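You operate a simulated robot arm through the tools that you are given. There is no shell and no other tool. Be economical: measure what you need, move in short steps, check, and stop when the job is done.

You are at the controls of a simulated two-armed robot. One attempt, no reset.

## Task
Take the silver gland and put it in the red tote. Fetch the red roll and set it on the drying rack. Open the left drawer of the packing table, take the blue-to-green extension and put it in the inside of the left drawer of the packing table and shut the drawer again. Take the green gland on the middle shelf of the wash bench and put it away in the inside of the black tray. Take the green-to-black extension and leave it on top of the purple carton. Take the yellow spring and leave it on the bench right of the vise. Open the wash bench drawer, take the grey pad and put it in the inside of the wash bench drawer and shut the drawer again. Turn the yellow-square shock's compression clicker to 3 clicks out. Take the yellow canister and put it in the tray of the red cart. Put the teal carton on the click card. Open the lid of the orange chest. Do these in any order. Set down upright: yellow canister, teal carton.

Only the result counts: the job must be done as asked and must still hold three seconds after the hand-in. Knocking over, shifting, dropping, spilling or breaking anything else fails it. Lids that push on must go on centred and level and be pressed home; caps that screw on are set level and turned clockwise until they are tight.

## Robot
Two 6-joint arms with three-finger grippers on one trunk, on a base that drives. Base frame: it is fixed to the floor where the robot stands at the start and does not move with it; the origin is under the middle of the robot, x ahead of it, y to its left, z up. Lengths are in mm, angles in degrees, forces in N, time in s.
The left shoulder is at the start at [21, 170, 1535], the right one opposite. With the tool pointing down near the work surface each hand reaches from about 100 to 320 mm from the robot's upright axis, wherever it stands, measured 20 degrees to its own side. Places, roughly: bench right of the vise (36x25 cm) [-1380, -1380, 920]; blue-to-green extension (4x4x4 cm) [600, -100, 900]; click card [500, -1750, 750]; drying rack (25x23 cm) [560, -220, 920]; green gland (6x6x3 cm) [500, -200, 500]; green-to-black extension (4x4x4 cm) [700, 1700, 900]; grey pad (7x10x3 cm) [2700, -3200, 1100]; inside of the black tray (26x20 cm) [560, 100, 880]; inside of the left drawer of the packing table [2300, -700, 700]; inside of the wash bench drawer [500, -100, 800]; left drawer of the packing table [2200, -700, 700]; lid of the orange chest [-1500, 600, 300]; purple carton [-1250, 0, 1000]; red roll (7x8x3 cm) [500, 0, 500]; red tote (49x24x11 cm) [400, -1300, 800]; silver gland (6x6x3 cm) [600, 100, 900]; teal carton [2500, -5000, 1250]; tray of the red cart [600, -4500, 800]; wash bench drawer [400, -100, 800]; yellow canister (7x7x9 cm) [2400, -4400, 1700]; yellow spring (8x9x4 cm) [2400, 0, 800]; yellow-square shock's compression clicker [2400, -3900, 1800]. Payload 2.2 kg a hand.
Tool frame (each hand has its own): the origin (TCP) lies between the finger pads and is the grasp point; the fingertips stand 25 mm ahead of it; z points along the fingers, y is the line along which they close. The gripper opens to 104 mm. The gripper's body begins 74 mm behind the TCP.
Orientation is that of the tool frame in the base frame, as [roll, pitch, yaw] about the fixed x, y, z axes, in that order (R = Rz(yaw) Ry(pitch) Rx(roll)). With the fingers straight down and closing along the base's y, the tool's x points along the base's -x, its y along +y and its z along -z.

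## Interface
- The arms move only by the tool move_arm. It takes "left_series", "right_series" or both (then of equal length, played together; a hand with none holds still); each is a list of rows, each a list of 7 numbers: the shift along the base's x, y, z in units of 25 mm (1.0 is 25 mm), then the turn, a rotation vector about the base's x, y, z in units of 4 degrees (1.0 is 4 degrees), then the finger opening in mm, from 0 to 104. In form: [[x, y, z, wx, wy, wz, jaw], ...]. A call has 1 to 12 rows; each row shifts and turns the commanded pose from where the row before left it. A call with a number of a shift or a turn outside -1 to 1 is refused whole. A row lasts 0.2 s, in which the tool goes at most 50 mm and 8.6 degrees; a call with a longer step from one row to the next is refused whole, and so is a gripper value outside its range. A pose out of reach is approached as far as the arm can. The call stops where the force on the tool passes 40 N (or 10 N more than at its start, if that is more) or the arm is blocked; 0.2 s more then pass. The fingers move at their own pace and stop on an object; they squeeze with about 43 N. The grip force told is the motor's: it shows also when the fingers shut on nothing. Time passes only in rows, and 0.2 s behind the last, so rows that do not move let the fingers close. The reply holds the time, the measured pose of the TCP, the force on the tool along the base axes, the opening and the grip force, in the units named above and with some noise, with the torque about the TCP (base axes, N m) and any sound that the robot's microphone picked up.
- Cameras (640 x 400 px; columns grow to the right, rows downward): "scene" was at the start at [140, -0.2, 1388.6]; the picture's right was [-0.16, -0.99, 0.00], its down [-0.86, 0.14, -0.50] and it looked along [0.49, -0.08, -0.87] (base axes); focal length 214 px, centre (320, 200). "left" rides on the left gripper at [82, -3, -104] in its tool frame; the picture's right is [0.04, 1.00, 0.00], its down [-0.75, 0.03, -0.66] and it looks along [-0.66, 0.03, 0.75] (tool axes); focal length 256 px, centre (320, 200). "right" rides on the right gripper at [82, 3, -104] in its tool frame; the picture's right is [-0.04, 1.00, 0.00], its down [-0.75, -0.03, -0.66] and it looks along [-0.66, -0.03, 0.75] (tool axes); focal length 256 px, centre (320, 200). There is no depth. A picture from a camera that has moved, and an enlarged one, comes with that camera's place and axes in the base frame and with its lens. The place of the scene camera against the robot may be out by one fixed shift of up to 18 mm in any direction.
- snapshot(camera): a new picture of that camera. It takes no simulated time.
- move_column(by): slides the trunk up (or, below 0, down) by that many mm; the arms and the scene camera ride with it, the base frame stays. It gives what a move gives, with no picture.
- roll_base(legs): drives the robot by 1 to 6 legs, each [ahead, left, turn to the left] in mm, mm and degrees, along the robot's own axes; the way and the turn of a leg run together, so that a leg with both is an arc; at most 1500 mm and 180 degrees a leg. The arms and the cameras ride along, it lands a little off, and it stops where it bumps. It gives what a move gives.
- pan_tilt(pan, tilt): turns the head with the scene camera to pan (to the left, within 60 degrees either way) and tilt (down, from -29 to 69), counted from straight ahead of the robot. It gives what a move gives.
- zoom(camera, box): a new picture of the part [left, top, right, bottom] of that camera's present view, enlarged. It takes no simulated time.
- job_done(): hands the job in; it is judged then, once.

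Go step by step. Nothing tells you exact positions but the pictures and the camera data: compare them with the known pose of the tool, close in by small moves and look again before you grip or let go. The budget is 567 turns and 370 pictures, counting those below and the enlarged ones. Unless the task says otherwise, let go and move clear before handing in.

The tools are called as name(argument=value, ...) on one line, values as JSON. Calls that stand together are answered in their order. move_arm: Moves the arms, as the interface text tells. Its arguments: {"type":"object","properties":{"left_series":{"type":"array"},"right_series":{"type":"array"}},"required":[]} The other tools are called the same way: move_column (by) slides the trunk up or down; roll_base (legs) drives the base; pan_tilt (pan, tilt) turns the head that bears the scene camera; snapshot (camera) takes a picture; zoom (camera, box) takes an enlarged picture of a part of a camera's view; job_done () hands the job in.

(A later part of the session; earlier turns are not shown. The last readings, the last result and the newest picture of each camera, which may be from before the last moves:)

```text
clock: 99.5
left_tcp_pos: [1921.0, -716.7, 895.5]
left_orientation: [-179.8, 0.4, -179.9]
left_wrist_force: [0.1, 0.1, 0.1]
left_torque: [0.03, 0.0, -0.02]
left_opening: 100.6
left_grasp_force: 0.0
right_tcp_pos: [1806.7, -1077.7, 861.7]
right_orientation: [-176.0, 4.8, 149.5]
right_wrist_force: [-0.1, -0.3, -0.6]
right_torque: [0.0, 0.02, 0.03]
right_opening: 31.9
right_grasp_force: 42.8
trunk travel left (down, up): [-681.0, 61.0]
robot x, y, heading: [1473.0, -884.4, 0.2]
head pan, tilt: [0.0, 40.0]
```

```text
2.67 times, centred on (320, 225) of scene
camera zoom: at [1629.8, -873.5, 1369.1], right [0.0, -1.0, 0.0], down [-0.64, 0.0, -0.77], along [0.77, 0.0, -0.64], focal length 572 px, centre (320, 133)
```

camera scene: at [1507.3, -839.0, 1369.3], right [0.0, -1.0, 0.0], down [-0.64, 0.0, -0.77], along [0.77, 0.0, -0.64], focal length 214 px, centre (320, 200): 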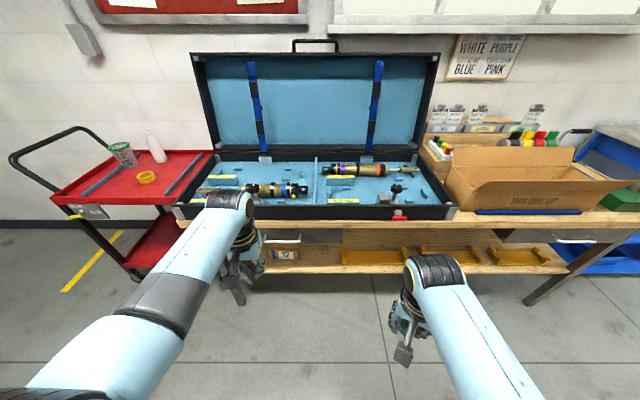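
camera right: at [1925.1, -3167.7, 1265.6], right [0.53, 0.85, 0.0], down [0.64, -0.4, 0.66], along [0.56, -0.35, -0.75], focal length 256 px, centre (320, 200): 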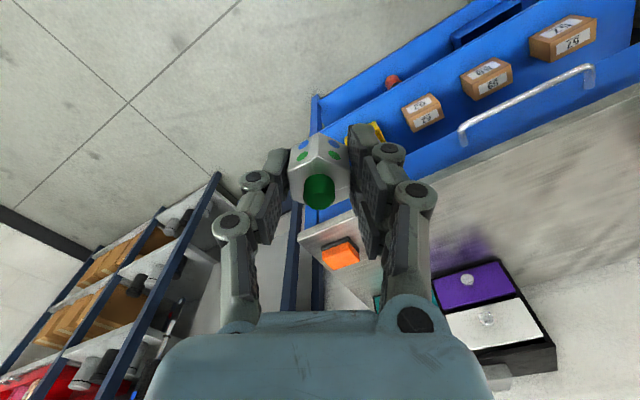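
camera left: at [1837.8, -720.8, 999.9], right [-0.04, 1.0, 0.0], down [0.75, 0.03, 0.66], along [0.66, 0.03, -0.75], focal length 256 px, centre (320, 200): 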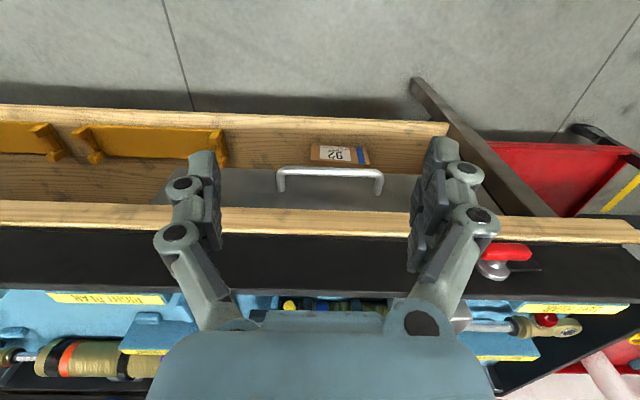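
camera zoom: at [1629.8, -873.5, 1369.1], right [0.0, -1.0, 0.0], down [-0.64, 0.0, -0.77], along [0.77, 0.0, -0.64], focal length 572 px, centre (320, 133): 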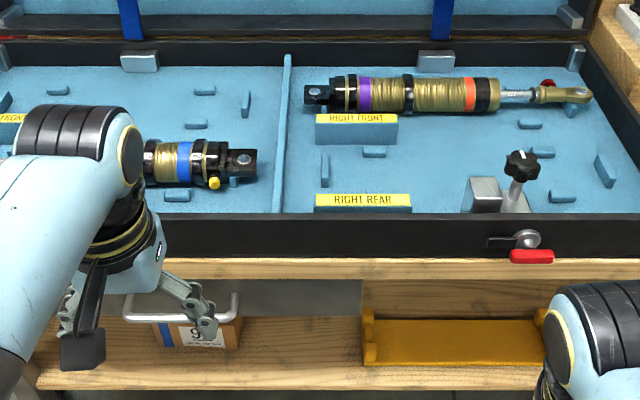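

move_arm(left_series=[[0, 0, 0, 0, -1, 0, 60], [0, 0, 0, 0, -1, 0, 30], [0, 0, 0, 0, -1, 0, 0], [0, 0, 0, 0, -1, 0, 0], [0, 0, 0, 0, -1, 0, 0], [0, 0, 0, 0, 0, 0, 0]])

roll_base(legs=[[110, 20, 0]])

move_column(by=-110)

snapshot(camera="left")

snapshot(camera="scene")

```text
clock: 100.9
left_tcp_pos: [1922.0, -714.3, 896.3]
left_orientation: [179.8, 20.6, -179.9]
left_wrist_force: [0.5, -0.4, -0.7]
left_torque: [0.02, 0.01, -0.01]
left_opening: 0.1
left_grasp_force: 28.4
right_tcp_pos: [1806.5, -1077.5, 861.4]
right_orientation: [-175.9, 4.7, 149.5]
right_wrist_force: [-0.1, 0.3, -0.3]
right_torque: [0.02, -0.01, -0.04]
right_opening: 31.6
right_grasp_force: 43.3
trunk travel left (down, up): [-681.0, 61.0]
robot x, y, heading: [1466.2, -881.8, 0.4]
head pan, tilt: [0.0, 40.0]
```

```text
clock: 102.1
left_tcp_pos: [2031.0, -694.2, 895.1]
left_orientation: [179.8, 20.2, 179.9]
left_wrist_force: [0.1, -0.1, -0.1]
left_torque: [-0.01, 0.03, 0.01]
left_opening: 0.0
left_grasp_force: 28.0
right_tcp_pos: [1918.2, -1058.8, 861.5]
right_orientation: [-175.9, 4.7, 149.4]
right_wrist_force: [0.2, 0.8, 0.1]
right_torque: [-0.04, 0.02, -0.02]
right_opening: 31.7
right_grasp_force: 43.0
trunk travel left (down, up): [-681.0, 61.0]
robot x, y, heading: [1583.5, -864.9, 0.2]
head pan, tilt: [0.0, 40.0]
```

```text
clock: 103.5
left_tcp_pos: [2032.2, -694.3, 784.8]
left_orientation: [179.8, 20.3, 179.8]
left_wrist_force: [-0.8, 0.1, 0.3]
left_torque: [0.02, -0.02, -0.03]
left_opening: 0.2
left_grasp_force: 28.4
right_tcp_pos: [1915.9, -1060.0, 752.9]
right_orientation: [-175.9, 4.7, 149.2]
right_wrist_force: [0.2, -0.3, -0.3]
right_torque: [-0.01, 0.02, -0.02]
right_opening: 31.8
right_grasp_force: 42.9
trunk travel left (down, up): [-571.0, 171.0]
robot x, y, heading: [1577.6, -866.8, 0.0]
head pan, tilt: [0.0, 40.0]
```

```text
309 pictures are left
camera left: at [1917.8, -698.0, 854.8], right [-0.04, 1.0, -0.01], down [0.48, 0.03, 0.88], along [0.88, 0.03, -0.48], focal length 256 px, centre (320, 200)
```

left: 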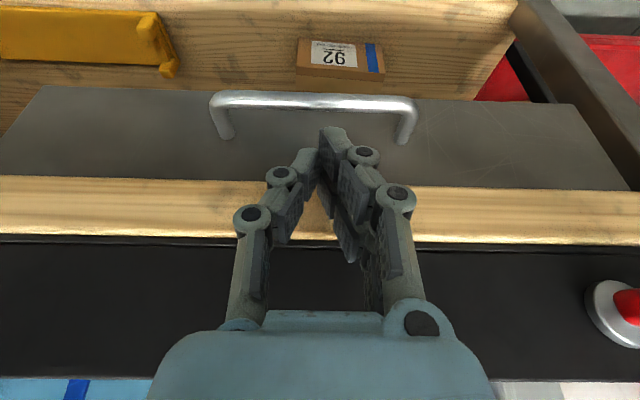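

```text
308 pictures are left
camera scene: at [1740.9, -854.1, 1258.9], right [0.0, -1.0, 0.0], down [-0.64, 0.0, -0.77], along [0.77, 0.0, -0.64], focal length 214 px, centre (320, 200)
```

scene: 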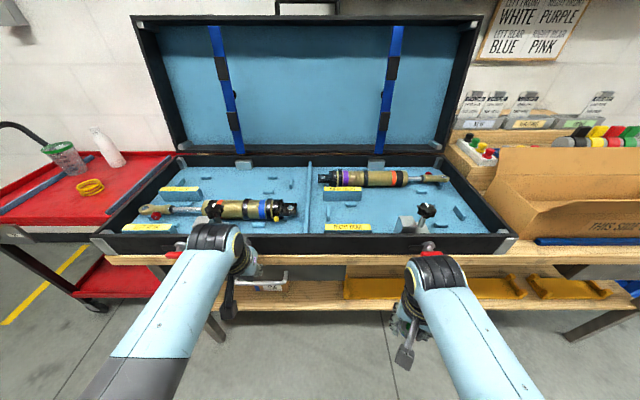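

move_arm(left_series=[[1, 0, 0, 0, 0, 0, 0], [0.1, 0, -0.6, 0, 0, 0, 0], [0, 0, -0.6, 0, 0, 0, 0], [0, 0, 0, 0, 0, 0, 0]])

snapshot(camera="left")

```text
clock: 103.9
left_tcp_pos: [2036.3, -695.7, 781.6]
left_orientation: [179.8, 19.1, 180.0]
left_wrist_force: [-11.9, -0.1, 6.7]
left_torque: [0.06, 0.02, 0.08]
left_opening: 0.0
left_grasp_force: 28.6
right_tcp_pos: [1916.8, -1058.3, 751.1]
right_orientation: [-175.8, 4.8, 149.4]
right_wrist_force: [0.6, 1.0, -0.6]
right_torque: [0.0, 0.04, 0.01]
right_opening: 31.8
right_grasp_force: 43.1
trunk travel left (down, up): [-571.0, 171.0]
robot x, y, heading: [1583.8, -864.1, 0.3]
head pan, tilt: [0.0, 40.0]
stopped in row 1 (left hand): the force on the tool passed its limit at 69 N (the readings are from after the stop); the commanded pose is now the measured one
```

```text
307 pictures are left
camera left: at [1923.8, -699.2, 853.9], right [-0.04, 1.0, -0.01], down [0.5, 0.03, 0.87], along [0.87, 0.03, -0.5], focal length 256 px, centre (320, 200)
```

left: 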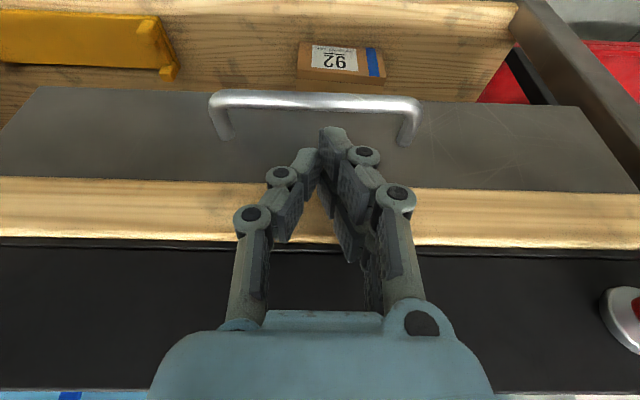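

The drawer face is at about x=2055 with the bar at (2027,-697,726), a narrow gap. I'll back off and reorient the left hand: yaw 90° and pitch steeply forward so one finger goes above/behind the bar and one below.

roll_base(legs=[[-150, 0, 0]])

move_arm(left_series=[[0, 0, 0, 0, 1, 1, 0], [0, 0, 0, 0, 1, 1, 0], [0, 0, 0, 0, 1, 1, 0], [0, 0, 0, 0, 1, 1, 0], [0, 0, 0, 0, 0.8, 1, 0], [0, 0, 0, 0, 0, 1, 0], [0, 0, 0, 0, 0, 1, 0], [0, 0, 0, 0, 0, 1, 0], [0, 0, 0, 0, 0, 1, 0], [0, 0, 0, 0, 0, 1, 0], [0, 0, 0, 0, 0, 1, 0], [0, 0, 0, 0, 0, 1, 0]])

move_arm(left_series=[[0, 0, 0, 0, 0, 1, 0], [0, 0, 0, 0, 0, 1, 0], [0, 0, 0, 0, 0, 1, 0], [0, 0, 0, 0, 0, 1, 0], [0, 0, 0, 0, 0, 1, 0], [0, 0, 0, 0, 0, 1, 0], [0, 0, 0, 0, 0, 1, 0], [0, 0, 0, 0, 0, 1, 0], [0, 0, 0, 0, 0, 1, 0], [0, 0, 0, 0, 0, 1, 0], [0, 0, 0, 0, 0, 0.5, 0]])

```text
clock: 105.3
left_tcp_pos: [1888.3, -695.0, 783.5]
left_orientation: [179.8, 19.3, -179.9]
left_wrist_force: [-0.5, 0.6, 0.3]
left_torque: [0.03, -0.05, -0.01]
left_opening: 0.0
left_grasp_force: 28.4
right_tcp_pos: [1765.9, -1059.3, 753.0]
right_orientation: [-176.0, 4.9, 149.5]
right_wrist_force: [0.3, -0.1, -1.0]
right_torque: [-0.02, -0.02, 0.0]
right_opening: 31.6
right_grasp_force: 42.9
trunk travel left (down, up): [-571.0, 171.0]
robot x, y, heading: [1434.1, -863.7, 0.5]
head pan, tilt: [0.0, 40.0]
```

```text
clock: 107.9
left_tcp_pos: [1889.2, -694.9, 784.0]
left_orientation: [176.6, 0.3, -132.2]
left_wrist_force: [0.3, -0.2, 0.4]
left_torque: [0.02, 0.01, -0.01]
left_opening: 0.1
left_grasp_force: 28.6
right_tcp_pos: [1769.1, -1058.0, 752.4]
right_orientation: [-175.8, 4.8, 149.5]
right_wrist_force: [0.4, 0.2, -0.8]
right_torque: [0.03, -0.02, -0.03]
right_opening: 32.0
right_grasp_force: 43.0
trunk travel left (down, up): [-571.0, 171.0]
robot x, y, heading: [1435.0, -864.0, 0.4]
head pan, tilt: [0.0, 40.0]
```

```text
clock: 110.3
left_tcp_pos: [1888.6, -694.8, 781.8]
left_orientation: [176.6, 0.4, -90.2]
left_wrist_force: [-0.8, 0.1, 0.0]
left_torque: [0.05, -0.02, 0.01]
left_opening: 0.0
left_grasp_force: 28.6
right_tcp_pos: [1767.2, -1059.0, 751.8]
right_orientation: [-175.7, 4.7, 149.5]
right_wrist_force: [0.2, 0.5, -0.6]
right_torque: [0.04, 0.07, -0.03]
right_opening: 31.7
right_grasp_force: 43.2
trunk travel left (down, up): [-571.0, 171.0]
robot x, y, heading: [1434.7, -863.2, 0.1]
head pan, tilt: [0.0, 40.0]
```

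move_arm(left_series=[[0.5, 0, 0.05, 0, -1, 0, 0], [0.5, 0, 0.05, 0, -1, 0, 0], [0.5, 0, 0.1, 0, -1, 0, 0], [0.5, 0, 0.1, 0, -1, 0, 0], [0.4, 0, 0.15, 0, -1, 0, 0], [0.4, 0, 0.2, 0, -1, 0, 0], [0.4, 0, 0.2, 0, -1, 0, 0], [0.4, 0, 0.3, 0, -1, 0, 0], [0.3, 0, 0.3, 0, -1, 0, 0], [0.3, 0, 0.3, 0, -1, 0, 0], [0.2, 0, 0.3, 0, -1, 0, 0], [0.2, 0, 0.3, 0, -1, 0, 0]])

snapshot(camera="left")

snapshot(camera="scene")

```text
clock: 112.9
left_tcp_pos: [2003.2, -694.7, 841.5]
left_orientation: [-135.4, 0.6, -89.9]
left_wrist_force: [-0.2, 0.5, -0.4]
left_torque: [0.02, -0.01, 0.01]
left_opening: 0.0
left_grasp_force: 29.0
right_tcp_pos: [1767.4, -1058.5, 752.5]
right_orientation: [-175.8, 4.7, 149.5]
right_wrist_force: [0.8, 0.2, -0.6]
right_torque: [0.01, 0.01, -0.01]
right_opening: 31.7
right_grasp_force: 42.8
trunk travel left (down, up): [-571.0, 171.0]
robot x, y, heading: [1430.7, -864.1, 0.0]
head pan, tilt: [0.0, 40.0]
```

```text
306 pictures are left
camera left: at [1931.4, -777.5, 916.6], right [-0.71, -0.04, -0.7], down [-0.48, 0.75, 0.45], along [0.51, 0.66, -0.55], focal length 256 px, centre (320, 200)
```

left: 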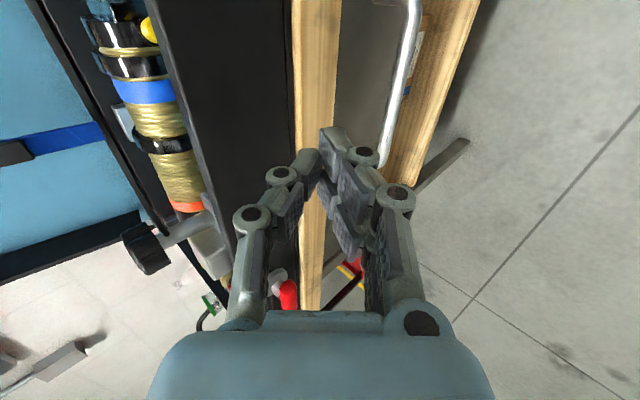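

```text
305 pictures are left
camera scene: at [1591.8, -853.9, 1258.8], right [0.0, -1.0, 0.0], down [-0.64, 0.0, -0.77], along [0.77, 0.0, -0.64], focal length 214 px, centre (320, 200)
```

scene: 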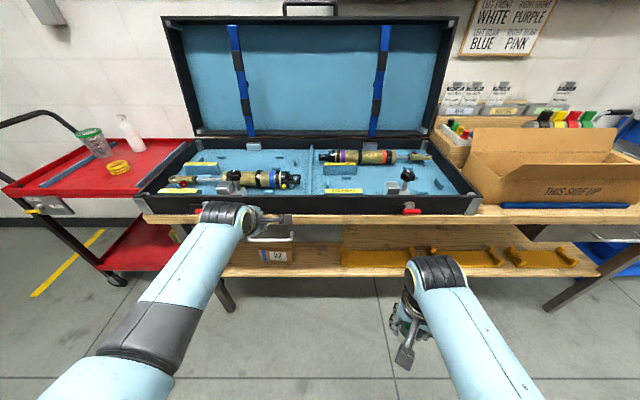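

move_arm(left_series=[[0, 0, 0.3, 0, -1, 0, 0], [0, 0, 0.3, 0, -1, 0, 20], [0, 0, 0.3, 0, -1, 0, 30], [-0.3, 0, 0, 0, -1, 0, 30], [-0.3, 0, 0, 0, -1, 0, 30], [-0.3, 0, 0, 0, -1, 0, 30]])

roll_base(legs=[[-70, 0, 0]])

move_column(by=-125)

snapshot(camera="left")

snapshot(camera="scene")

```text
clock: 114.3
left_tcp_pos: [1979.5, -696.8, 863.9]
left_orientation: [-111.3, 0.3, -89.6]
left_wrist_force: [0.4, 0.5, 1.0]
left_torque: [-0.01, 0.03, 0.0]
left_opening: 29.9
left_grasp_force: 0.2
right_tcp_pos: [1766.8, -1059.5, 752.2]
right_orientation: [-175.9, 4.6, 149.6]
right_wrist_force: [-0.4, 0.8, 0.0]
right_torque: [0.01, 0.01, 0.0]
right_opening: 31.9
right_grasp_force: 43.2
trunk travel left (down, up): [-571.0, 171.0]
robot x, y, heading: [1428.1, -863.5, 0.1]
head pan, tilt: [0.0, 40.0]
```

```text
clock: 115.3
left_tcp_pos: [1909.8, -697.1, 866.7]
left_orientation: [-111.3, 0.3, -89.8]
left_wrist_force: [-1.2, 0.7, 1.5]
left_torque: [-0.02, 0.0, -0.03]
left_opening: 29.9
left_grasp_force: 0.0
right_tcp_pos: [1696.9, -1058.6, 752.1]
right_orientation: [-176.1, 4.9, 149.6]
right_wrist_force: [-0.6, -0.7, -0.6]
right_torque: [0.01, -0.04, 0.06]
right_opening: 32.0
right_grasp_force: 42.4
trunk travel left (down, up): [-571.0, 171.0]
robot x, y, heading: [1363.8, -863.3, 0.1]
head pan, tilt: [0.0, 40.0]
```

```text
clock: 116.8
left_tcp_pos: [1911.7, -695.6, 740.0]
left_orientation: [-111.4, 0.5, -89.7]
left_wrist_force: [-0.1, 0.8, -0.1]
left_torque: [-0.01, 0.03, -0.01]
left_opening: 29.8
left_grasp_force: 0.1
right_tcp_pos: [1697.5, -1059.6, 625.5]
right_orientation: [-175.6, 4.7, 149.5]
right_wrist_force: [0.7, 0.8, -0.8]
right_torque: [0.03, -0.01, 0.02]
right_opening: 32.0
right_grasp_force: 42.7
trunk travel left (down, up): [-446.0, 296.0]
robot x, y, heading: [1359.3, -863.6, 0.0]
head pan, tilt: [0.0, 40.0]
```

```text
304 pictures are left
camera left: at [1814.4, -778.6, 780.7], right [-0.36, -0.04, -0.93], down [-0.63, 0.75, 0.22], along [0.69, 0.66, -0.3], focal length 256 px, centre (320, 200)
```

left: 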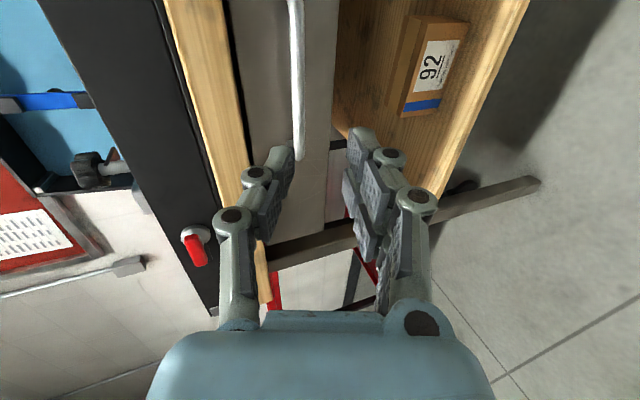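

```text
303 pictures are left
camera scene: at [1524.2, -854.2, 1131.9], right [0.0, -1.0, 0.0], down [-0.64, 0.0, -0.77], along [0.77, 0.0, -0.64], focal length 214 px, centre (320, 200)
```

scene: 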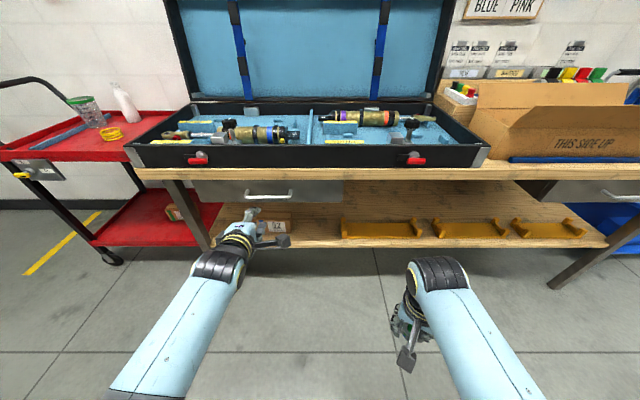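

move_arm(left_series=[[0, -0.3, -0.8, 0, 0, 0, 34], [0, 0, 0, 0, 0, 0, 34]])

roll_base(legs=[[75, 0, 0]])

snapshot(camera="left")

```text
clock: 117.4
left_tcp_pos: [1910.5, -702.3, 718.7]
left_orientation: [-111.5, 0.6, -89.8]
left_wrist_force: [-0.2, -0.5, -0.4]
left_torque: [-0.02, 0.01, -0.01]
left_opening: 34.0
left_grasp_force: 0.1
right_tcp_pos: [1697.0, -1061.1, 627.0]
right_orientation: [-175.8, 4.8, 149.5]
right_wrist_force: [-0.5, -0.2, -1.1]
right_torque: [-0.01, 0.01, -0.03]
right_opening: 31.8
right_grasp_force: 43.3
trunk travel left (down, up): [-446.0, 296.0]
robot x, y, heading: [1361.9, -867.9, -0.2]
head pan, tilt: [0.0, 40.0]
```

```text
clock: 118.5
left_tcp_pos: [1987.3, -703.0, 717.4]
left_orientation: [-111.4, 0.5, -89.8]
left_wrist_force: [0.9, 0.7, -0.1]
left_torque: [0.0, -0.01, 0.02]
left_opening: 33.8
left_grasp_force: 0.1
right_tcp_pos: [1775.4, -1060.8, 626.6]
right_orientation: [-175.7, 4.8, 149.4]
right_wrist_force: [-0.2, 0.0, -0.4]
right_torque: [0.01, 0.03, 0.01]
right_opening: 32.1
right_grasp_force: 43.4
trunk travel left (down, up): [-446.0, 296.0]
robot x, y, heading: [1441.9, -862.7, 0.2]
head pan, tilt: [0.0, 40.0]
```

```text
302 pictures are left
camera left: at [1890.9, -785.1, 758.2], right [-0.37, -0.03, -0.93], down [-0.62, 0.75, 0.22], along [0.69, 0.66, -0.3], focal length 256 px, centre (320, 200)
```

left: 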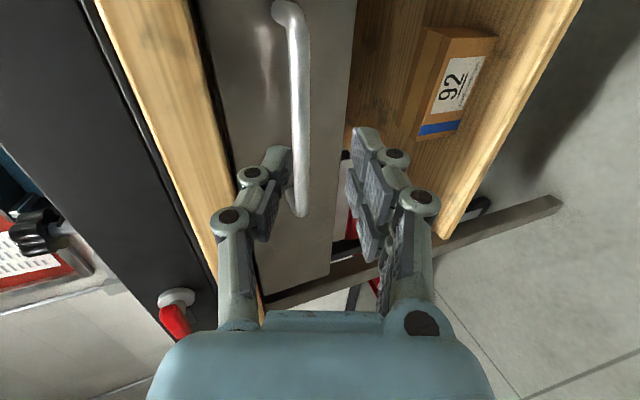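

move_arm(left_series=[[0.5, 0, 0.12, 0, 0, 0, 34], [0.5, 0, 0, 0, 0, 0, 34], [0, 0, 0, 0, 0, 0, 34]])

snapshot(camera="left")

```text
clock: 119.2
left_tcp_pos: [2012.1, -703.5, 721.7]
left_orientation: [-111.4, 0.4, -89.7]
left_wrist_force: [-0.4, -0.4, 0.3]
left_torque: [0.0, -0.02, -0.03]
left_opening: 33.9
left_grasp_force: 0.1
right_tcp_pos: [1773.5, -1060.8, 627.5]
right_orientation: [-175.7, 4.9, 149.4]
right_wrist_force: [-0.3, 0.4, 0.1]
right_torque: [0.0, 0.01, -0.03]
right_opening: 31.7
right_grasp_force: 43.2
trunk travel left (down, up): [-446.0, 296.0]
robot x, y, heading: [1435.3, -860.2, 0.2]
head pan, tilt: [0.0, 40.0]
```

```text
301 pictures are left
camera left: at [1915.5, -785.6, 762.0], right [-0.36, -0.03, -0.93], down [-0.62, 0.75, 0.22], along [0.69, 0.66, -0.29], focal length 256 px, centre (320, 200)
```

left: 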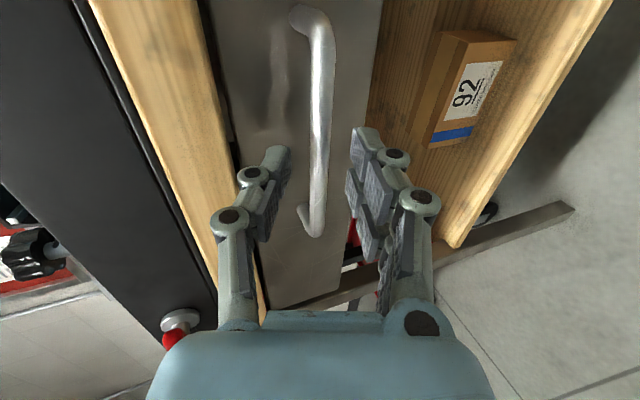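

move_arm(left_series=[[0, 0, 0, 0, 0, 0, 20], [0, 0, 0, 0, 0, 0, 4], [0, 0, 0, 0, 0, 0, 2], [0, 0, 0, 0, 0, 0, 2]])

roll_base(legs=[[-100, 0, 0]])

snapshot(camera="scene")

```text
clock: 120.2
left_tcp_pos: [2013.5, -701.5, 721.6]
left_orientation: [-111.4, 0.5, -89.9]
left_wrist_force: [-0.7, 0.1, 0.5]
left_torque: [0.03, -0.02, 0.0]
left_opening: 0.2
left_grasp_force: 28.4
right_tcp_pos: [1772.9, -1061.1, 627.6]
right_orientation: [-175.6, 4.9, 149.5]
right_wrist_force: [1.0, -0.3, -0.3]
right_torque: [-0.01, -0.01, 0.02]
right_opening: 31.9
right_grasp_force: 43.6
trunk travel left (down, up): [-446.0, 296.0]
robot x, y, heading: [1434.3, -863.1, 0.2]
head pan, tilt: [0.0, 40.0]
```

```text
clock: 121.4
left_tcp_pos: [1908.0, -702.6, 722.5]
left_orientation: [-111.3, 0.5, -89.8]
left_wrist_force: [-0.4, 0.1, 0.4]
left_torque: [0.01, -0.02, 0.02]
left_opening: 0.0
left_grasp_force: 28.4
right_tcp_pos: [1671.9, -1061.2, 626.2]
right_orientation: [-175.8, 4.9, 149.5]
right_wrist_force: [-0.6, -0.3, -1.1]
right_torque: [-0.01, -0.02, 0.01]
right_opening: 31.8
right_grasp_force: 42.7
trunk travel left (down, up): [-446.0, 296.0]
robot x, y, heading: [1335.8, -865.1, -0.0]
head pan, tilt: [0.0, 40.0]
```

```text
300 pictures are left
camera scene: at [1496.3, -854.3, 1132.0], right [0.0, -1.0, 0.0], down [-0.64, 0.0, -0.77], along [0.77, 0.0, -0.64], focal length 214 px, centre (320, 200)
```

scene: 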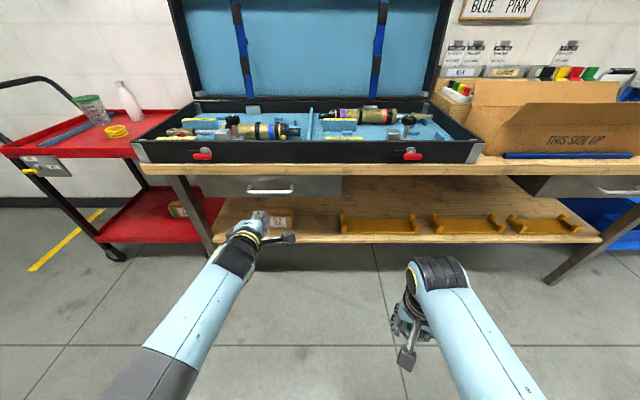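

The bar sits deeper, at about (2044,-700,704). I'll open and go again further in and lower.

move_arm(left_series=[[0, 0, -0.5, 0, 0, 0, 34], [0, 0, 0, 0, 0, 0, 34], [0, 0, 0, 0, 0, 0, 34]])

roll_base(legs=[[110, 0, 0]])

move_arm(left_series=[[0.3, 0, 0, 0, 0, 0, 34], [0.3, 0, 0, 0, 0, 0, 34], [0, 0, 0, 0, 0, 0, 34]])

snapshot(camera="left")

```text
clock: 122.2
left_tcp_pos: [1909.2, -702.1, 710.6]
left_orientation: [-111.3, 0.4, -89.8]
left_wrist_force: [0.0, 0.8, -0.6]
left_torque: [0.01, 0.0, 0.02]
left_opening: 34.4
left_grasp_force: 0.0
right_tcp_pos: [1672.0, -1060.9, 626.4]
right_orientation: [-175.7, 4.8, 149.5]
right_wrist_force: [0.1, -0.2, -0.7]
right_torque: [0.0, -0.01, 0.0]
right_opening: 31.7
right_grasp_force: 43.4
trunk travel left (down, up): [-446.0, 296.0]
robot x, y, heading: [1336.8, -865.2, 0.2]
head pan, tilt: [0.0, 40.0]
```

```text
clock: 123.4
left_tcp_pos: [2020.4, -702.7, 709.9]
left_orientation: [-111.5, 0.6, -89.8]
left_wrist_force: [0.7, -0.6, -0.4]
left_torque: [-0.01, 0.01, 0.0]
left_opening: 34.0
left_grasp_force: 0.1
right_tcp_pos: [1783.4, -1059.9, 627.0]
right_orientation: [-175.7, 4.8, 149.5]
right_wrist_force: [0.4, -0.4, -0.6]
right_torque: [-0.01, 0.04, 0.0]
right_opening: 31.8
right_grasp_force: 42.7
trunk travel left (down, up): [-446.0, 296.0]
robot x, y, heading: [1448.1, -863.1, 0.2]
head pan, tilt: [0.0, 40.0]
```

```text
clock: 124.2
left_tcp_pos: [2033.7, -701.7, 710.4]
left_orientation: [-111.5, 0.4, -89.9]
left_wrist_force: [0.4, -1.0, -0.7]
left_torque: [0.0, -0.02, -0.01]
left_opening: 33.7
left_grasp_force: 0.2
right_tcp_pos: [1782.1, -1060.7, 626.5]
right_orientation: [-175.7, 4.9, 149.5]
right_wrist_force: [0.1, 0.0, -1.0]
right_torque: [-0.02, -0.03, 0.0]
right_opening: 31.9
right_grasp_force: 43.1
trunk travel left (down, up): [-446.0, 296.0]
robot x, y, heading: [1442.7, -867.2, 0.2]
head pan, tilt: [0.0, 40.0]
```

```text
299 pictures are left
camera left: at [1938.4, -785.1, 749.8], right [-0.36, -0.03, -0.93], down [-0.63, 0.75, 0.22], along [0.69, 0.66, -0.29], focal length 256 px, centre (320, 200)
```

left: 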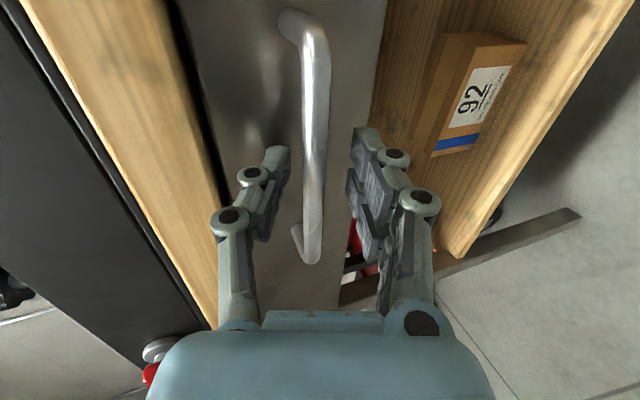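

move_arm(left_series=[[0, 0, 0.08, 0, 0, 0, 20], [0, 0, 0, 0, 0, 0, 4], [0, 0, 0, 0, 0, 0, 2], [0, 0, 0, 0, 0, 0, 2]])

```text
clock: 125.2
left_tcp_pos: [2035.0, -702.5, 712.2]
left_orientation: [-111.3, 0.3, -89.8]
left_wrist_force: [1.2, 1.6, 8.1]
left_torque: [-0.33, -0.09, 0.18]
left_opening: 6.1
left_grasp_force: 34.3
right_tcp_pos: [1781.9, -1060.7, 626.8]
right_orientation: [-175.7, 4.9, 149.6]
right_wrist_force: [-0.5, 0.6, -1.1]
right_torque: [0.01, 0.0, 0.02]
right_opening: 31.8
right_grasp_force: 43.1
trunk travel left (down, up): [-446.0, 296.0]
robot x, y, heading: [1445.7, -865.1, 0.3]
head pan, tilt: [0.0, 40.0]
```

Gripped (6 mm bar). Now pull back with the base.

roll_base(legs=[[-105, 0, 0]])

snapshot(camera="scene")

```text
clock: 126.4
left_tcp_pos: [1932.1, -702.6, 712.0]
left_orientation: [-111.2, 0.6, -89.9]
left_wrist_force: [-0.9, 4.7, 14.2]
left_torque: [-0.29, -0.12, 0.44]
left_opening: 6.1
left_grasp_force: 34.4
right_tcp_pos: [1679.1, -1060.8, 627.9]
right_orientation: [-175.7, 5.0, 149.5]
right_wrist_force: [-0.4, -0.5, -0.2]
right_torque: [0.02, 0.0, -0.02]
right_opening: 31.9
right_grasp_force: 42.8
trunk travel left (down, up): [-446.0, 296.0]
robot x, y, heading: [1342.5, -866.6, 0.3]
head pan, tilt: [0.0, 40.0]
```

```text
298 pictures are left
camera scene: at [1503.5, -854.1, 1132.2], right [0.0, -1.0, 0.0], down [-0.64, 0.0, -0.77], along [0.77, 0.0, -0.64], focal length 214 px, centre (320, 200)
```

scene: 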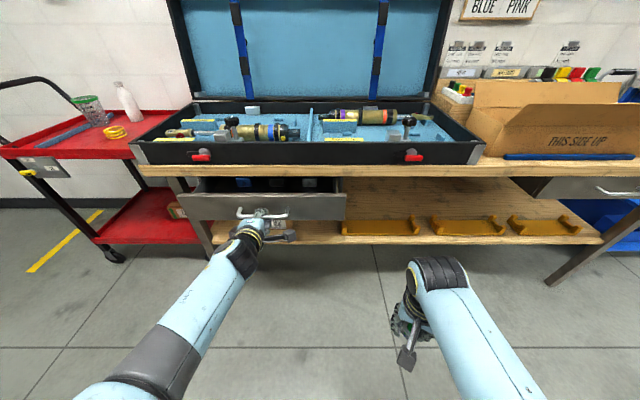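

move_arm(left_series=[[-0.4, 0, 0, 0, 0, 0, 2], [-0.4, 0, 0, 0, 0, 0, 2], [-0.4, 0, 0, 0, 0, 0, 2], [-0.4, 0, 0, 0, 0, 0, 2], [-0.4, 0, 0, 0, 0, 0, 2], [-0.4, 0, 0, 0, 0, 0, 2], [-0.4, 0, 0, 0, 0, 0, 2], [-0.4, 0, 0, 0, 0, 0, 2]])

zoom(camera="scene", box=[160, 140, 400, 290])

```text
clock: 128.2
left_tcp_pos: [1854.4, -699.3, 712.3]
left_orientation: [-111.3, 1.2, -89.9]
left_wrist_force: [-0.1, -26.3, -9.2]
left_torque: [-1.02, 0.04, 0.06]
left_opening: 5.9
left_grasp_force: 33.3
right_tcp_pos: [1679.8, -1061.6, 626.9]
right_orientation: [-175.8, 4.7, 149.4]
right_wrist_force: [0.7, -0.3, -0.7]
right_torque: [-0.03, -0.04, -0.01]
right_opening: 32.0
right_grasp_force: 43.4
trunk travel left (down, up): [-446.0, 296.0]
robot x, y, heading: [1339.9, -863.1, 0.1]
head pan, tilt: [0.0, 40.0]
```

```text
2.67 times, centred on (280, 215) of scene
camera zoom: at [1505.9, -856.5, 1131.5], right [0.0, -1.0, 0.0], down [-0.64, 0.0, -0.77], along [0.77, 0.0, -0.64], focal length 572 px, centre (427, 160)
```

zoom: 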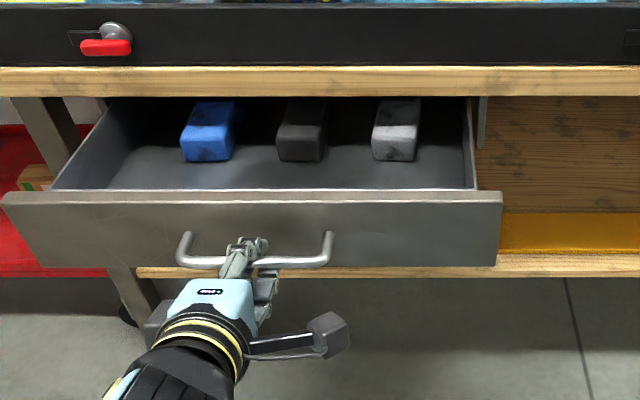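

The drawer is open about 180 mm, with free room in front of the three blocks. I'll release the handle, withdraw the left hand, and bring the right hand with the extension over the drawer.

move_arm(left_series=[[0, 0, 0, 0, 0, 0, 34], [0, 0, 0, 0, 0, 0, 34], [-0.5, 0, 0.15, 0, 0, 0, 34], [-0.5, 0, 0.15, 0, 0, 0, 34], [-0.3, 0, 0.15, 0, 0, 0, 34], [0, 0, 0, 0, 0, 0, 34]])

move_column(by=150)

move_arm(left_series=[[0, 0.5, 0.5, 0, 0, 0, 34], [0, 0.5, 0.5, 0, 0, 0, 34], [0, 0.5, 0.5, 0, 0, 0, 34], [0, 0.5, 0.5, 0, 0, 0, 34], [0, 0.5, 0.5, 0, 0, 0, 34], [0, 0.5, 0.5, 0, 0, 0, 34]], right_series=[[0.7, 0.2, 0.5, -0.4, -0.9, 0, 15], [0.7, 0.2, 0.5, -0.4, -0.1, 0, 15], [0.7, 0.2, 0.5, 0, 0, 0, 15], [0.7, 0.2, 0.5, 0, 0, 0, 15], [0.7, 0.2, 0.5, 0, 0, 0, 15], [0.7, 0.2, 0.5, 0, 0, 0, 15]])

snapshot(camera="scene")

```text
clock: 129.6
left_tcp_pos: [1828.2, -691.3, 725.6]
left_orientation: [-110.6, 2.2, -90.1]
left_wrist_force: [-0.5, 0.4, -0.1]
left_torque: [-0.04, 0.0, 0.01]
left_opening: 34.1
left_grasp_force: 0.1
right_tcp_pos: [1680.7, -1060.1, 626.7]
right_orientation: [-175.7, 4.9, 149.5]
right_wrist_force: [1.1, 0.2, -0.4]
right_torque: [-0.01, 0.0, -0.02]
right_opening: 31.5
right_grasp_force: 42.5
trunk travel left (down, up): [-446.0, 296.0]
robot x, y, heading: [1341.6, -868.9, 0.0]
head pan, tilt: [0.0, 40.0]
```

```text
clock: 131.3
left_tcp_pos: [1825.8, -692.3, 875.2]
left_orientation: [-110.8, 1.9, -90.1]
left_wrist_force: [0.4, 0.0, 0.0]
left_torque: [-0.02, -0.02, -0.02]
left_opening: 34.1
left_grasp_force: 0.0
right_tcp_pos: [1678.3, -1060.9, 777.1]
right_orientation: [-175.7, 4.9, 149.5]
right_wrist_force: [0.7, -1.0, 0.5]
right_torque: [0.02, -0.02, -0.04]
right_opening: 31.6
right_grasp_force: 42.3
trunk travel left (down, up): [-596.0, 146.0]
robot x, y, heading: [1343.7, -865.3, 0.1]
head pan, tilt: [0.0, 40.0]
```

```text
clock: 132.9
left_tcp_pos: [1819.0, -627.8, 946.2]
left_orientation: [-111.5, 0.6, -89.9]
left_wrist_force: [0.6, -0.2, 0.5]
left_torque: [0.0, 0.0, 0.0]
left_opening: 34.2
left_grasp_force: 0.1
right_tcp_pos: [1774.7, -1088.9, 839.3]
right_orientation: [-169.9, 11.7, 149.8]
right_wrist_force: [1.0, -0.2, -0.5]
right_torque: [-0.01, 0.02, -0.03]
right_opening: 31.9
right_grasp_force: 42.8
trunk travel left (down, up): [-596.0, 146.0]
robot x, y, heading: [1342.1, -863.3, 0.3]
head pan, tilt: [0.0, 40.0]
stopped in row 6 (right hand): the arm was blocked; the commanded pose is now the measured one
```

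```text
296 pictures are left
camera scene: at [1502.8, -854.6, 1283.9], right [0.0, -1.0, 0.0], down [-0.64, 0.0, -0.77], along [0.77, 0.0, -0.64], focal length 214 px, centre (320, 200)
```

scene: 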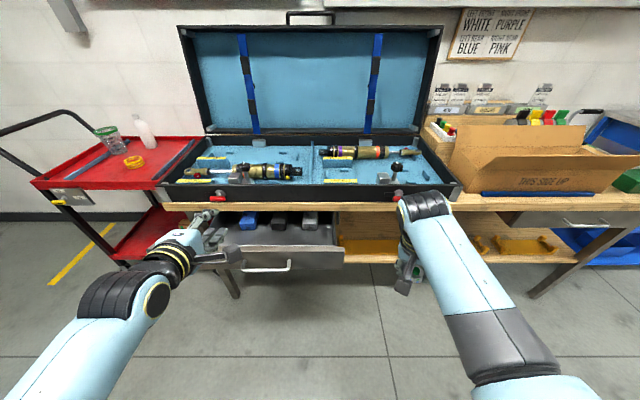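

move_arm(right_series=[[0, 0.5, 0, 0.46, 0.15, 0.94, 15], [0, 0.5, 0, 0.46, 0.15, 0.94, 15], [0, 0.5, 0, 0.46, 0.15, 0.94, 15], [0, 0.5, 0, 0.46, 0.15, 0.94, 15], [0, 0.2, 0, 0.46, 0.15, 0.94, 15], [0, 0.2, 0, 0.46, 0.15, 0.94, 15], [0, 0, 0, 0.46, 0.15, 0.94, 15], [0, 0, 0, 0.46, 0.15, 0.94, 15], [0, 0, 0, 0, 0, 0, 15]])

snapshot(camera="right")

```text
clock: 134.9
left_tcp_pos: [1819.3, -626.5, 946.7]
left_orientation: [-111.6, 0.5, -89.8]
left_wrist_force: [-0.6, 0.6, 0.3]
left_torque: [-0.02, 0.02, -0.04]
left_opening: 33.6
left_grasp_force: 0.0
right_tcp_pos: [1776.3, -1024.7, 841.4]
right_orientation: [177.0, 3.2, 178.4]
right_wrist_force: [0.8, 1.0, 0.1]
right_torque: [0.0, 0.01, 0.02]
right_opening: 31.9
right_grasp_force: 43.3
trunk travel left (down, up): [-596.0, 146.0]
robot x, y, heading: [1345.8, -866.6, -0.2]
head pan, tilt: [0.0, 40.0]
```

```text
295 pictures are left
camera right: at [1688.1, -1026.3, 941.6], right [0.06, 1.0, 0.05], down [0.71, -0.08, 0.69], along [0.7, -0.01, -0.72], focal length 256 px, centre (320, 200)
```

right: 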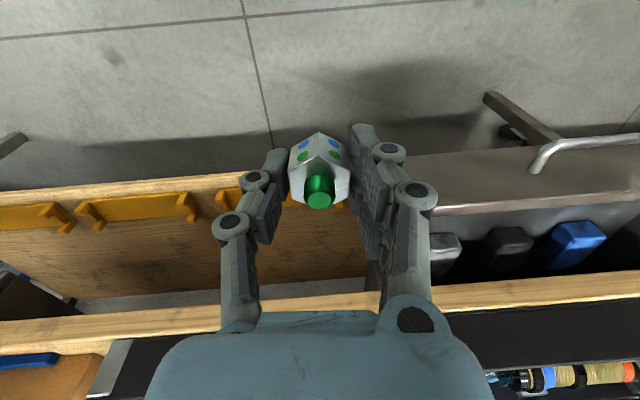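

move_arm(right_series=[[0, 0, 0.3, -0.7, 0.8, 0.4, 15], [0, 0, 0, 0, 0, 0, 15]])

roll_base(legs=[[0, 205, 0], [189, 0, 0]])

snapshot(camera="right")

snapshot(camera="scene")

```text
clock: 135.5
left_tcp_pos: [1819.1, -626.5, 946.9]
left_orientation: [-111.5, 0.5, -89.8]
left_wrist_force: [0.9, -1.4, 0.9]
left_torque: [-0.01, -0.03, 0.01]
left_opening: 33.9
left_grasp_force: 0.2
right_tcp_pos: [1771.3, -1036.4, 843.1]
right_orientation: [-178.8, -0.7, 179.9]
right_wrist_force: [0.9, -0.5, -0.6]
right_torque: [-0.02, 0.0, -0.04]
right_opening: 31.9
right_grasp_force: 42.9
trunk travel left (down, up): [-596.0, 146.0]
robot x, y, heading: [1341.9, -866.9, 0.1]
head pan, tilt: [0.0, 40.0]
```

```text
clock: 138.3
left_tcp_pos: [2014.4, -428.7, 946.6]
left_orientation: [-111.6, 0.5, -89.9]
left_wrist_force: [-0.1, 0.6, -0.1]
left_torque: [0.01, 0.01, 0.03]
left_opening: 33.9
left_grasp_force: 0.0
right_tcp_pos: [1968.0, -837.6, 846.3]
right_orientation: [-179.0, -0.3, 179.8]
right_wrist_force: [0.8, 0.3, -0.9]
right_torque: [0.02, 0.05, 0.03]
right_opening: 31.5
right_grasp_force: 42.5
trunk travel left (down, up): [-596.0, 146.0]
robot x, y, heading: [1538.9, -664.5, -0.0]
head pan, tilt: [0.0, 40.0]
```

```text
294 pictures are left
camera right: at [1886.9, -834.6, 950.5], right [0.04, 1.0, -0.02], down [0.76, -0.02, 0.65], along [0.65, -0.04, -0.76], focal length 256 px, centre (320, 200)
```

right: 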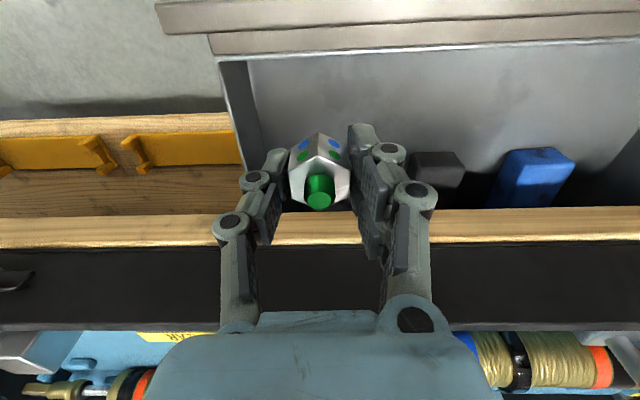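

```text
293 pictures are left
camera scene: at [1697.5, -654.9, 1283.7], right [0.0, -1.0, 0.0], down [-0.64, 0.0, -0.77], along [0.77, 0.0, -0.64], focal length 214 px, centre (320, 200)
```

scene: 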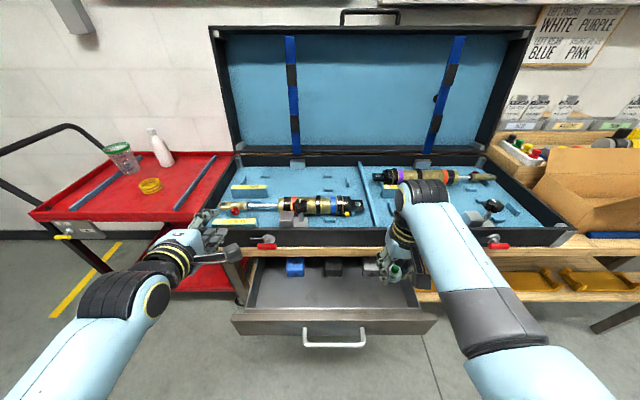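

move_column(by=-125)

snapshot(camera="right")

snapshot(camera="scene")

```text
clock: 139.8
left_tcp_pos: [2013.6, -428.8, 823.4]
left_orientation: [-111.4, 0.4, -89.9]
left_wrist_force: [-0.3, 0.2, -0.5]
left_torque: [0.01, -0.01, 0.0]
left_opening: 34.0
left_grasp_force: 0.2
right_tcp_pos: [1968.4, -840.7, 721.5]
right_orientation: [-178.6, -0.2, 179.8]
right_wrist_force: [0.4, -0.1, 0.0]
right_torque: [-0.04, -0.02, 0.0]
right_opening: 31.9
right_grasp_force: 42.4
trunk travel left (down, up): [-471.0, 271.0]
robot x, y, heading: [1536.3, -667.1, -0.1]
head pan, tilt: [0.0, 40.0]
```

```text
292 pictures are left
camera right: at [1885.5, -836.8, 825.5], right [0.04, 1.0, -0.02], down [0.76, -0.02, 0.65], along [0.65, -0.05, -0.76], focal length 256 px, centre (320, 200)
```

right: 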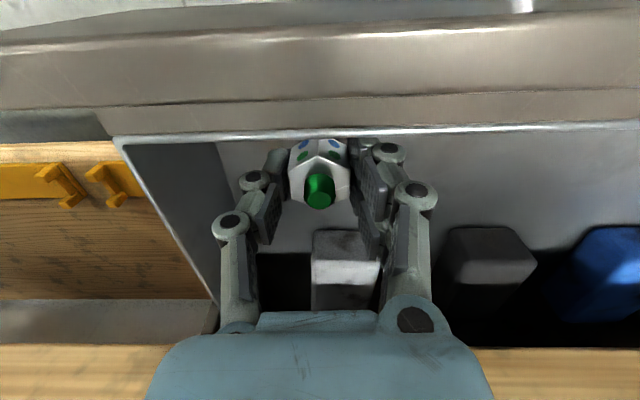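

```text
291 pictures are left
camera scene: at [1698.0, -654.8, 1157.5], right [0.0, -1.0, 0.0], down [-0.64, 0.0, -0.77], along [0.77, 0.0, -0.64], focal length 214 px, centre (320, 200)
```

scene: 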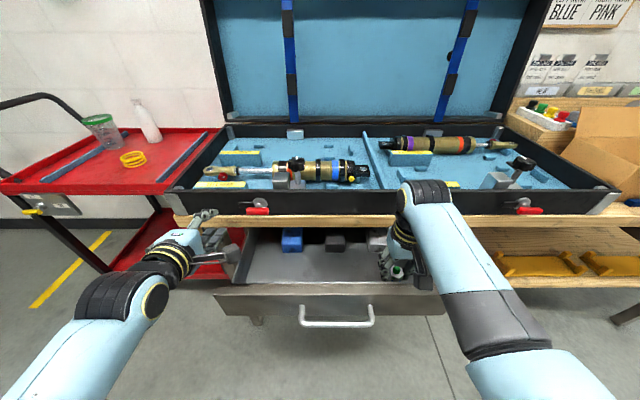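

move_column(by=-18)

move_arm(right_series=[[0, 0, -0.2, 0, 0, 0, 15], [0, 0, -0.2, 0, 0, 0, 15], [0, 0, -0.2, 0, 0, 0, 15]])

snapshot(camera="right")

```text
clock: 140.5
left_tcp_pos: [2012.7, -429.1, 804.2]
left_orientation: [-111.5, 0.5, -89.9]
left_wrist_force: [0.0, -0.3, -0.5]
left_torque: [-0.01, 0.0, 0.04]
left_opening: 34.2
left_grasp_force: 0.1
right_tcp_pos: [1966.1, -840.8, 703.3]
right_orientation: [-178.7, -0.2, 179.9]
right_wrist_force: [-0.7, -0.4, -0.8]
right_torque: [-0.01, 0.0, 0.01]
right_opening: 31.9
right_grasp_force: 43.4
trunk travel left (down, up): [-453.0, 289.0]
robot x, y, heading: [1538.7, -664.2, 0.1]
head pan, tilt: [0.0, 40.0]
```

```text
clock: 141.3
left_tcp_pos: [2012.4, -428.2, 803.7]
left_orientation: [-111.5, 0.4, -89.9]
left_wrist_force: [-0.7, 0.3, 0.7]
left_torque: [0.01, -0.02, -0.05]
left_opening: 34.0
left_grasp_force: 0.1
right_tcp_pos: [1973.5, -839.7, 696.5]
right_orientation: [-178.7, 0.8, 179.7]
right_wrist_force: [0.0, 1.0, 20.4]
right_torque: [0.39, 0.35, -0.06]
right_opening: 32.0
right_grasp_force: 43.1
trunk travel left (down, up): [-453.0, 289.0]
robot x, y, heading: [1539.6, -665.9, 0.2]
head pan, tilt: [0.0, 40.0]
stopped in row 3 (right hand): the force on the tool passed its limit at 47 N (the readings are from after the stop); the commanded pose is now the measured one
```

```text
290 pictures are left
camera right: at [1890.0, -835.6, 799.6], right [0.05, 1.0, -0.02], down [0.74, -0.02, 0.67], along [0.67, -0.05, -0.74], focal length 256 px, centre (320, 200)
```

right: 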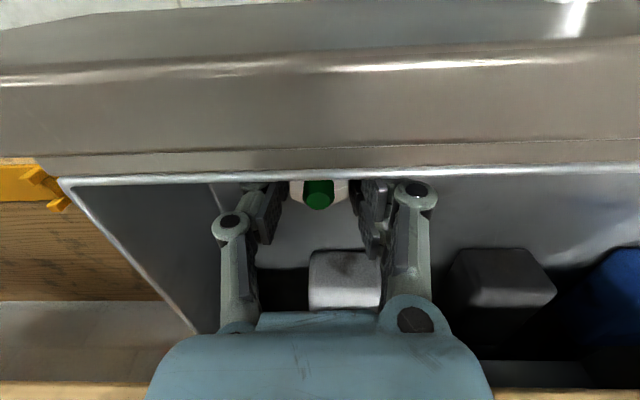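

move_arm(right_series=[[0, 0, 0.04, 0, 0, 0, 30], [0, 0, 0, 0, 0, 0, 36], [0, 0, 0, 0, 0, 0, 46], [0, 0, 0, 0, 0, 0, 56], [0, 0, 0, 0, 0, 0, 56]])

move_column(by=150)

snapshot(camera="right")

snapshot(camera="scene")

```text
clock: 142.5
left_tcp_pos: [2013.1, -428.8, 804.3]
left_orientation: [-111.5, 0.4, -89.8]
left_wrist_force: [-0.2, 0.4, 0.0]
left_torque: [0.0, -0.04, -0.01]
left_opening: 34.1
left_grasp_force: 0.2
right_tcp_pos: [1971.1, -840.0, 694.2]
right_orientation: [-178.7, 0.4, 179.8]
right_wrist_force: [0.3, -2.3, 3.6]
right_torque: [0.08, 0.04, 0.04]
right_opening: 56.7
right_grasp_force: 0.0
trunk travel left (down, up): [-453.0, 289.0]
robot x, y, heading: [1537.5, -664.1, -0.2]
head pan, tilt: [0.0, 40.0]
```

```text
clock: 144.2
left_tcp_pos: [2013.7, -429.1, 952.7]
left_orientation: [-111.5, 0.5, -89.9]
left_wrist_force: [0.3, -0.5, 0.3]
left_torque: [0.0, 0.01, 0.02]
left_opening: 33.8
left_grasp_force: 0.0
right_tcp_pos: [1972.7, -838.0, 844.8]
right_orientation: [-178.7, 0.5, 179.7]
right_wrist_force: [-0.1, 0.4, 0.4]
right_torque: [-0.02, 0.02, 0.03]
right_opening: 56.1
right_grasp_force: 0.0
trunk travel left (down, up): [-603.0, 139.0]
robot x, y, heading: [1532.7, -667.5, -0.0]
head pan, tilt: [0.0, 40.0]
```

```text
289 pictures are left
camera right: at [1889.1, -835.9, 948.6], right [0.05, 1.0, -0.02], down [0.75, -0.02, 0.66], along [0.66, -0.05, -0.75], focal length 256 px, centre (320, 200)
```

right: 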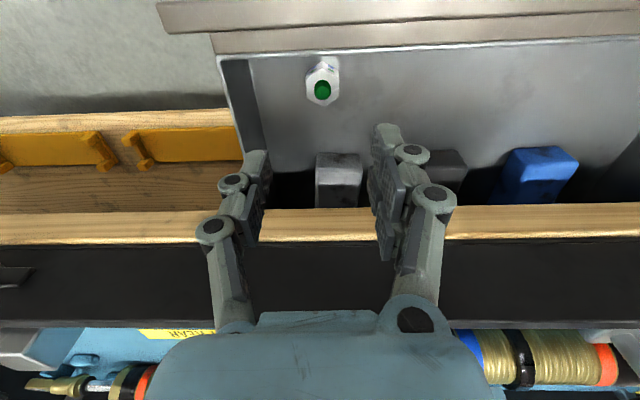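

```text
288 pictures are left
camera scene: at [1696.2, -655.0, 1290.8], right [0.0, -1.0, 0.0], down [-0.64, 0.0, -0.77], along [0.77, 0.0, -0.64], focal length 214 px, centre (320, 200)
```

scene: 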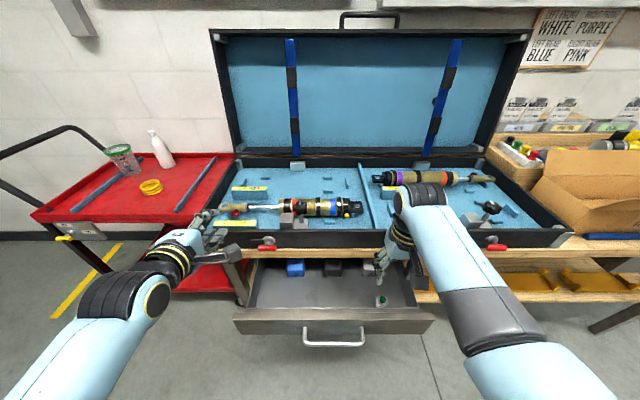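

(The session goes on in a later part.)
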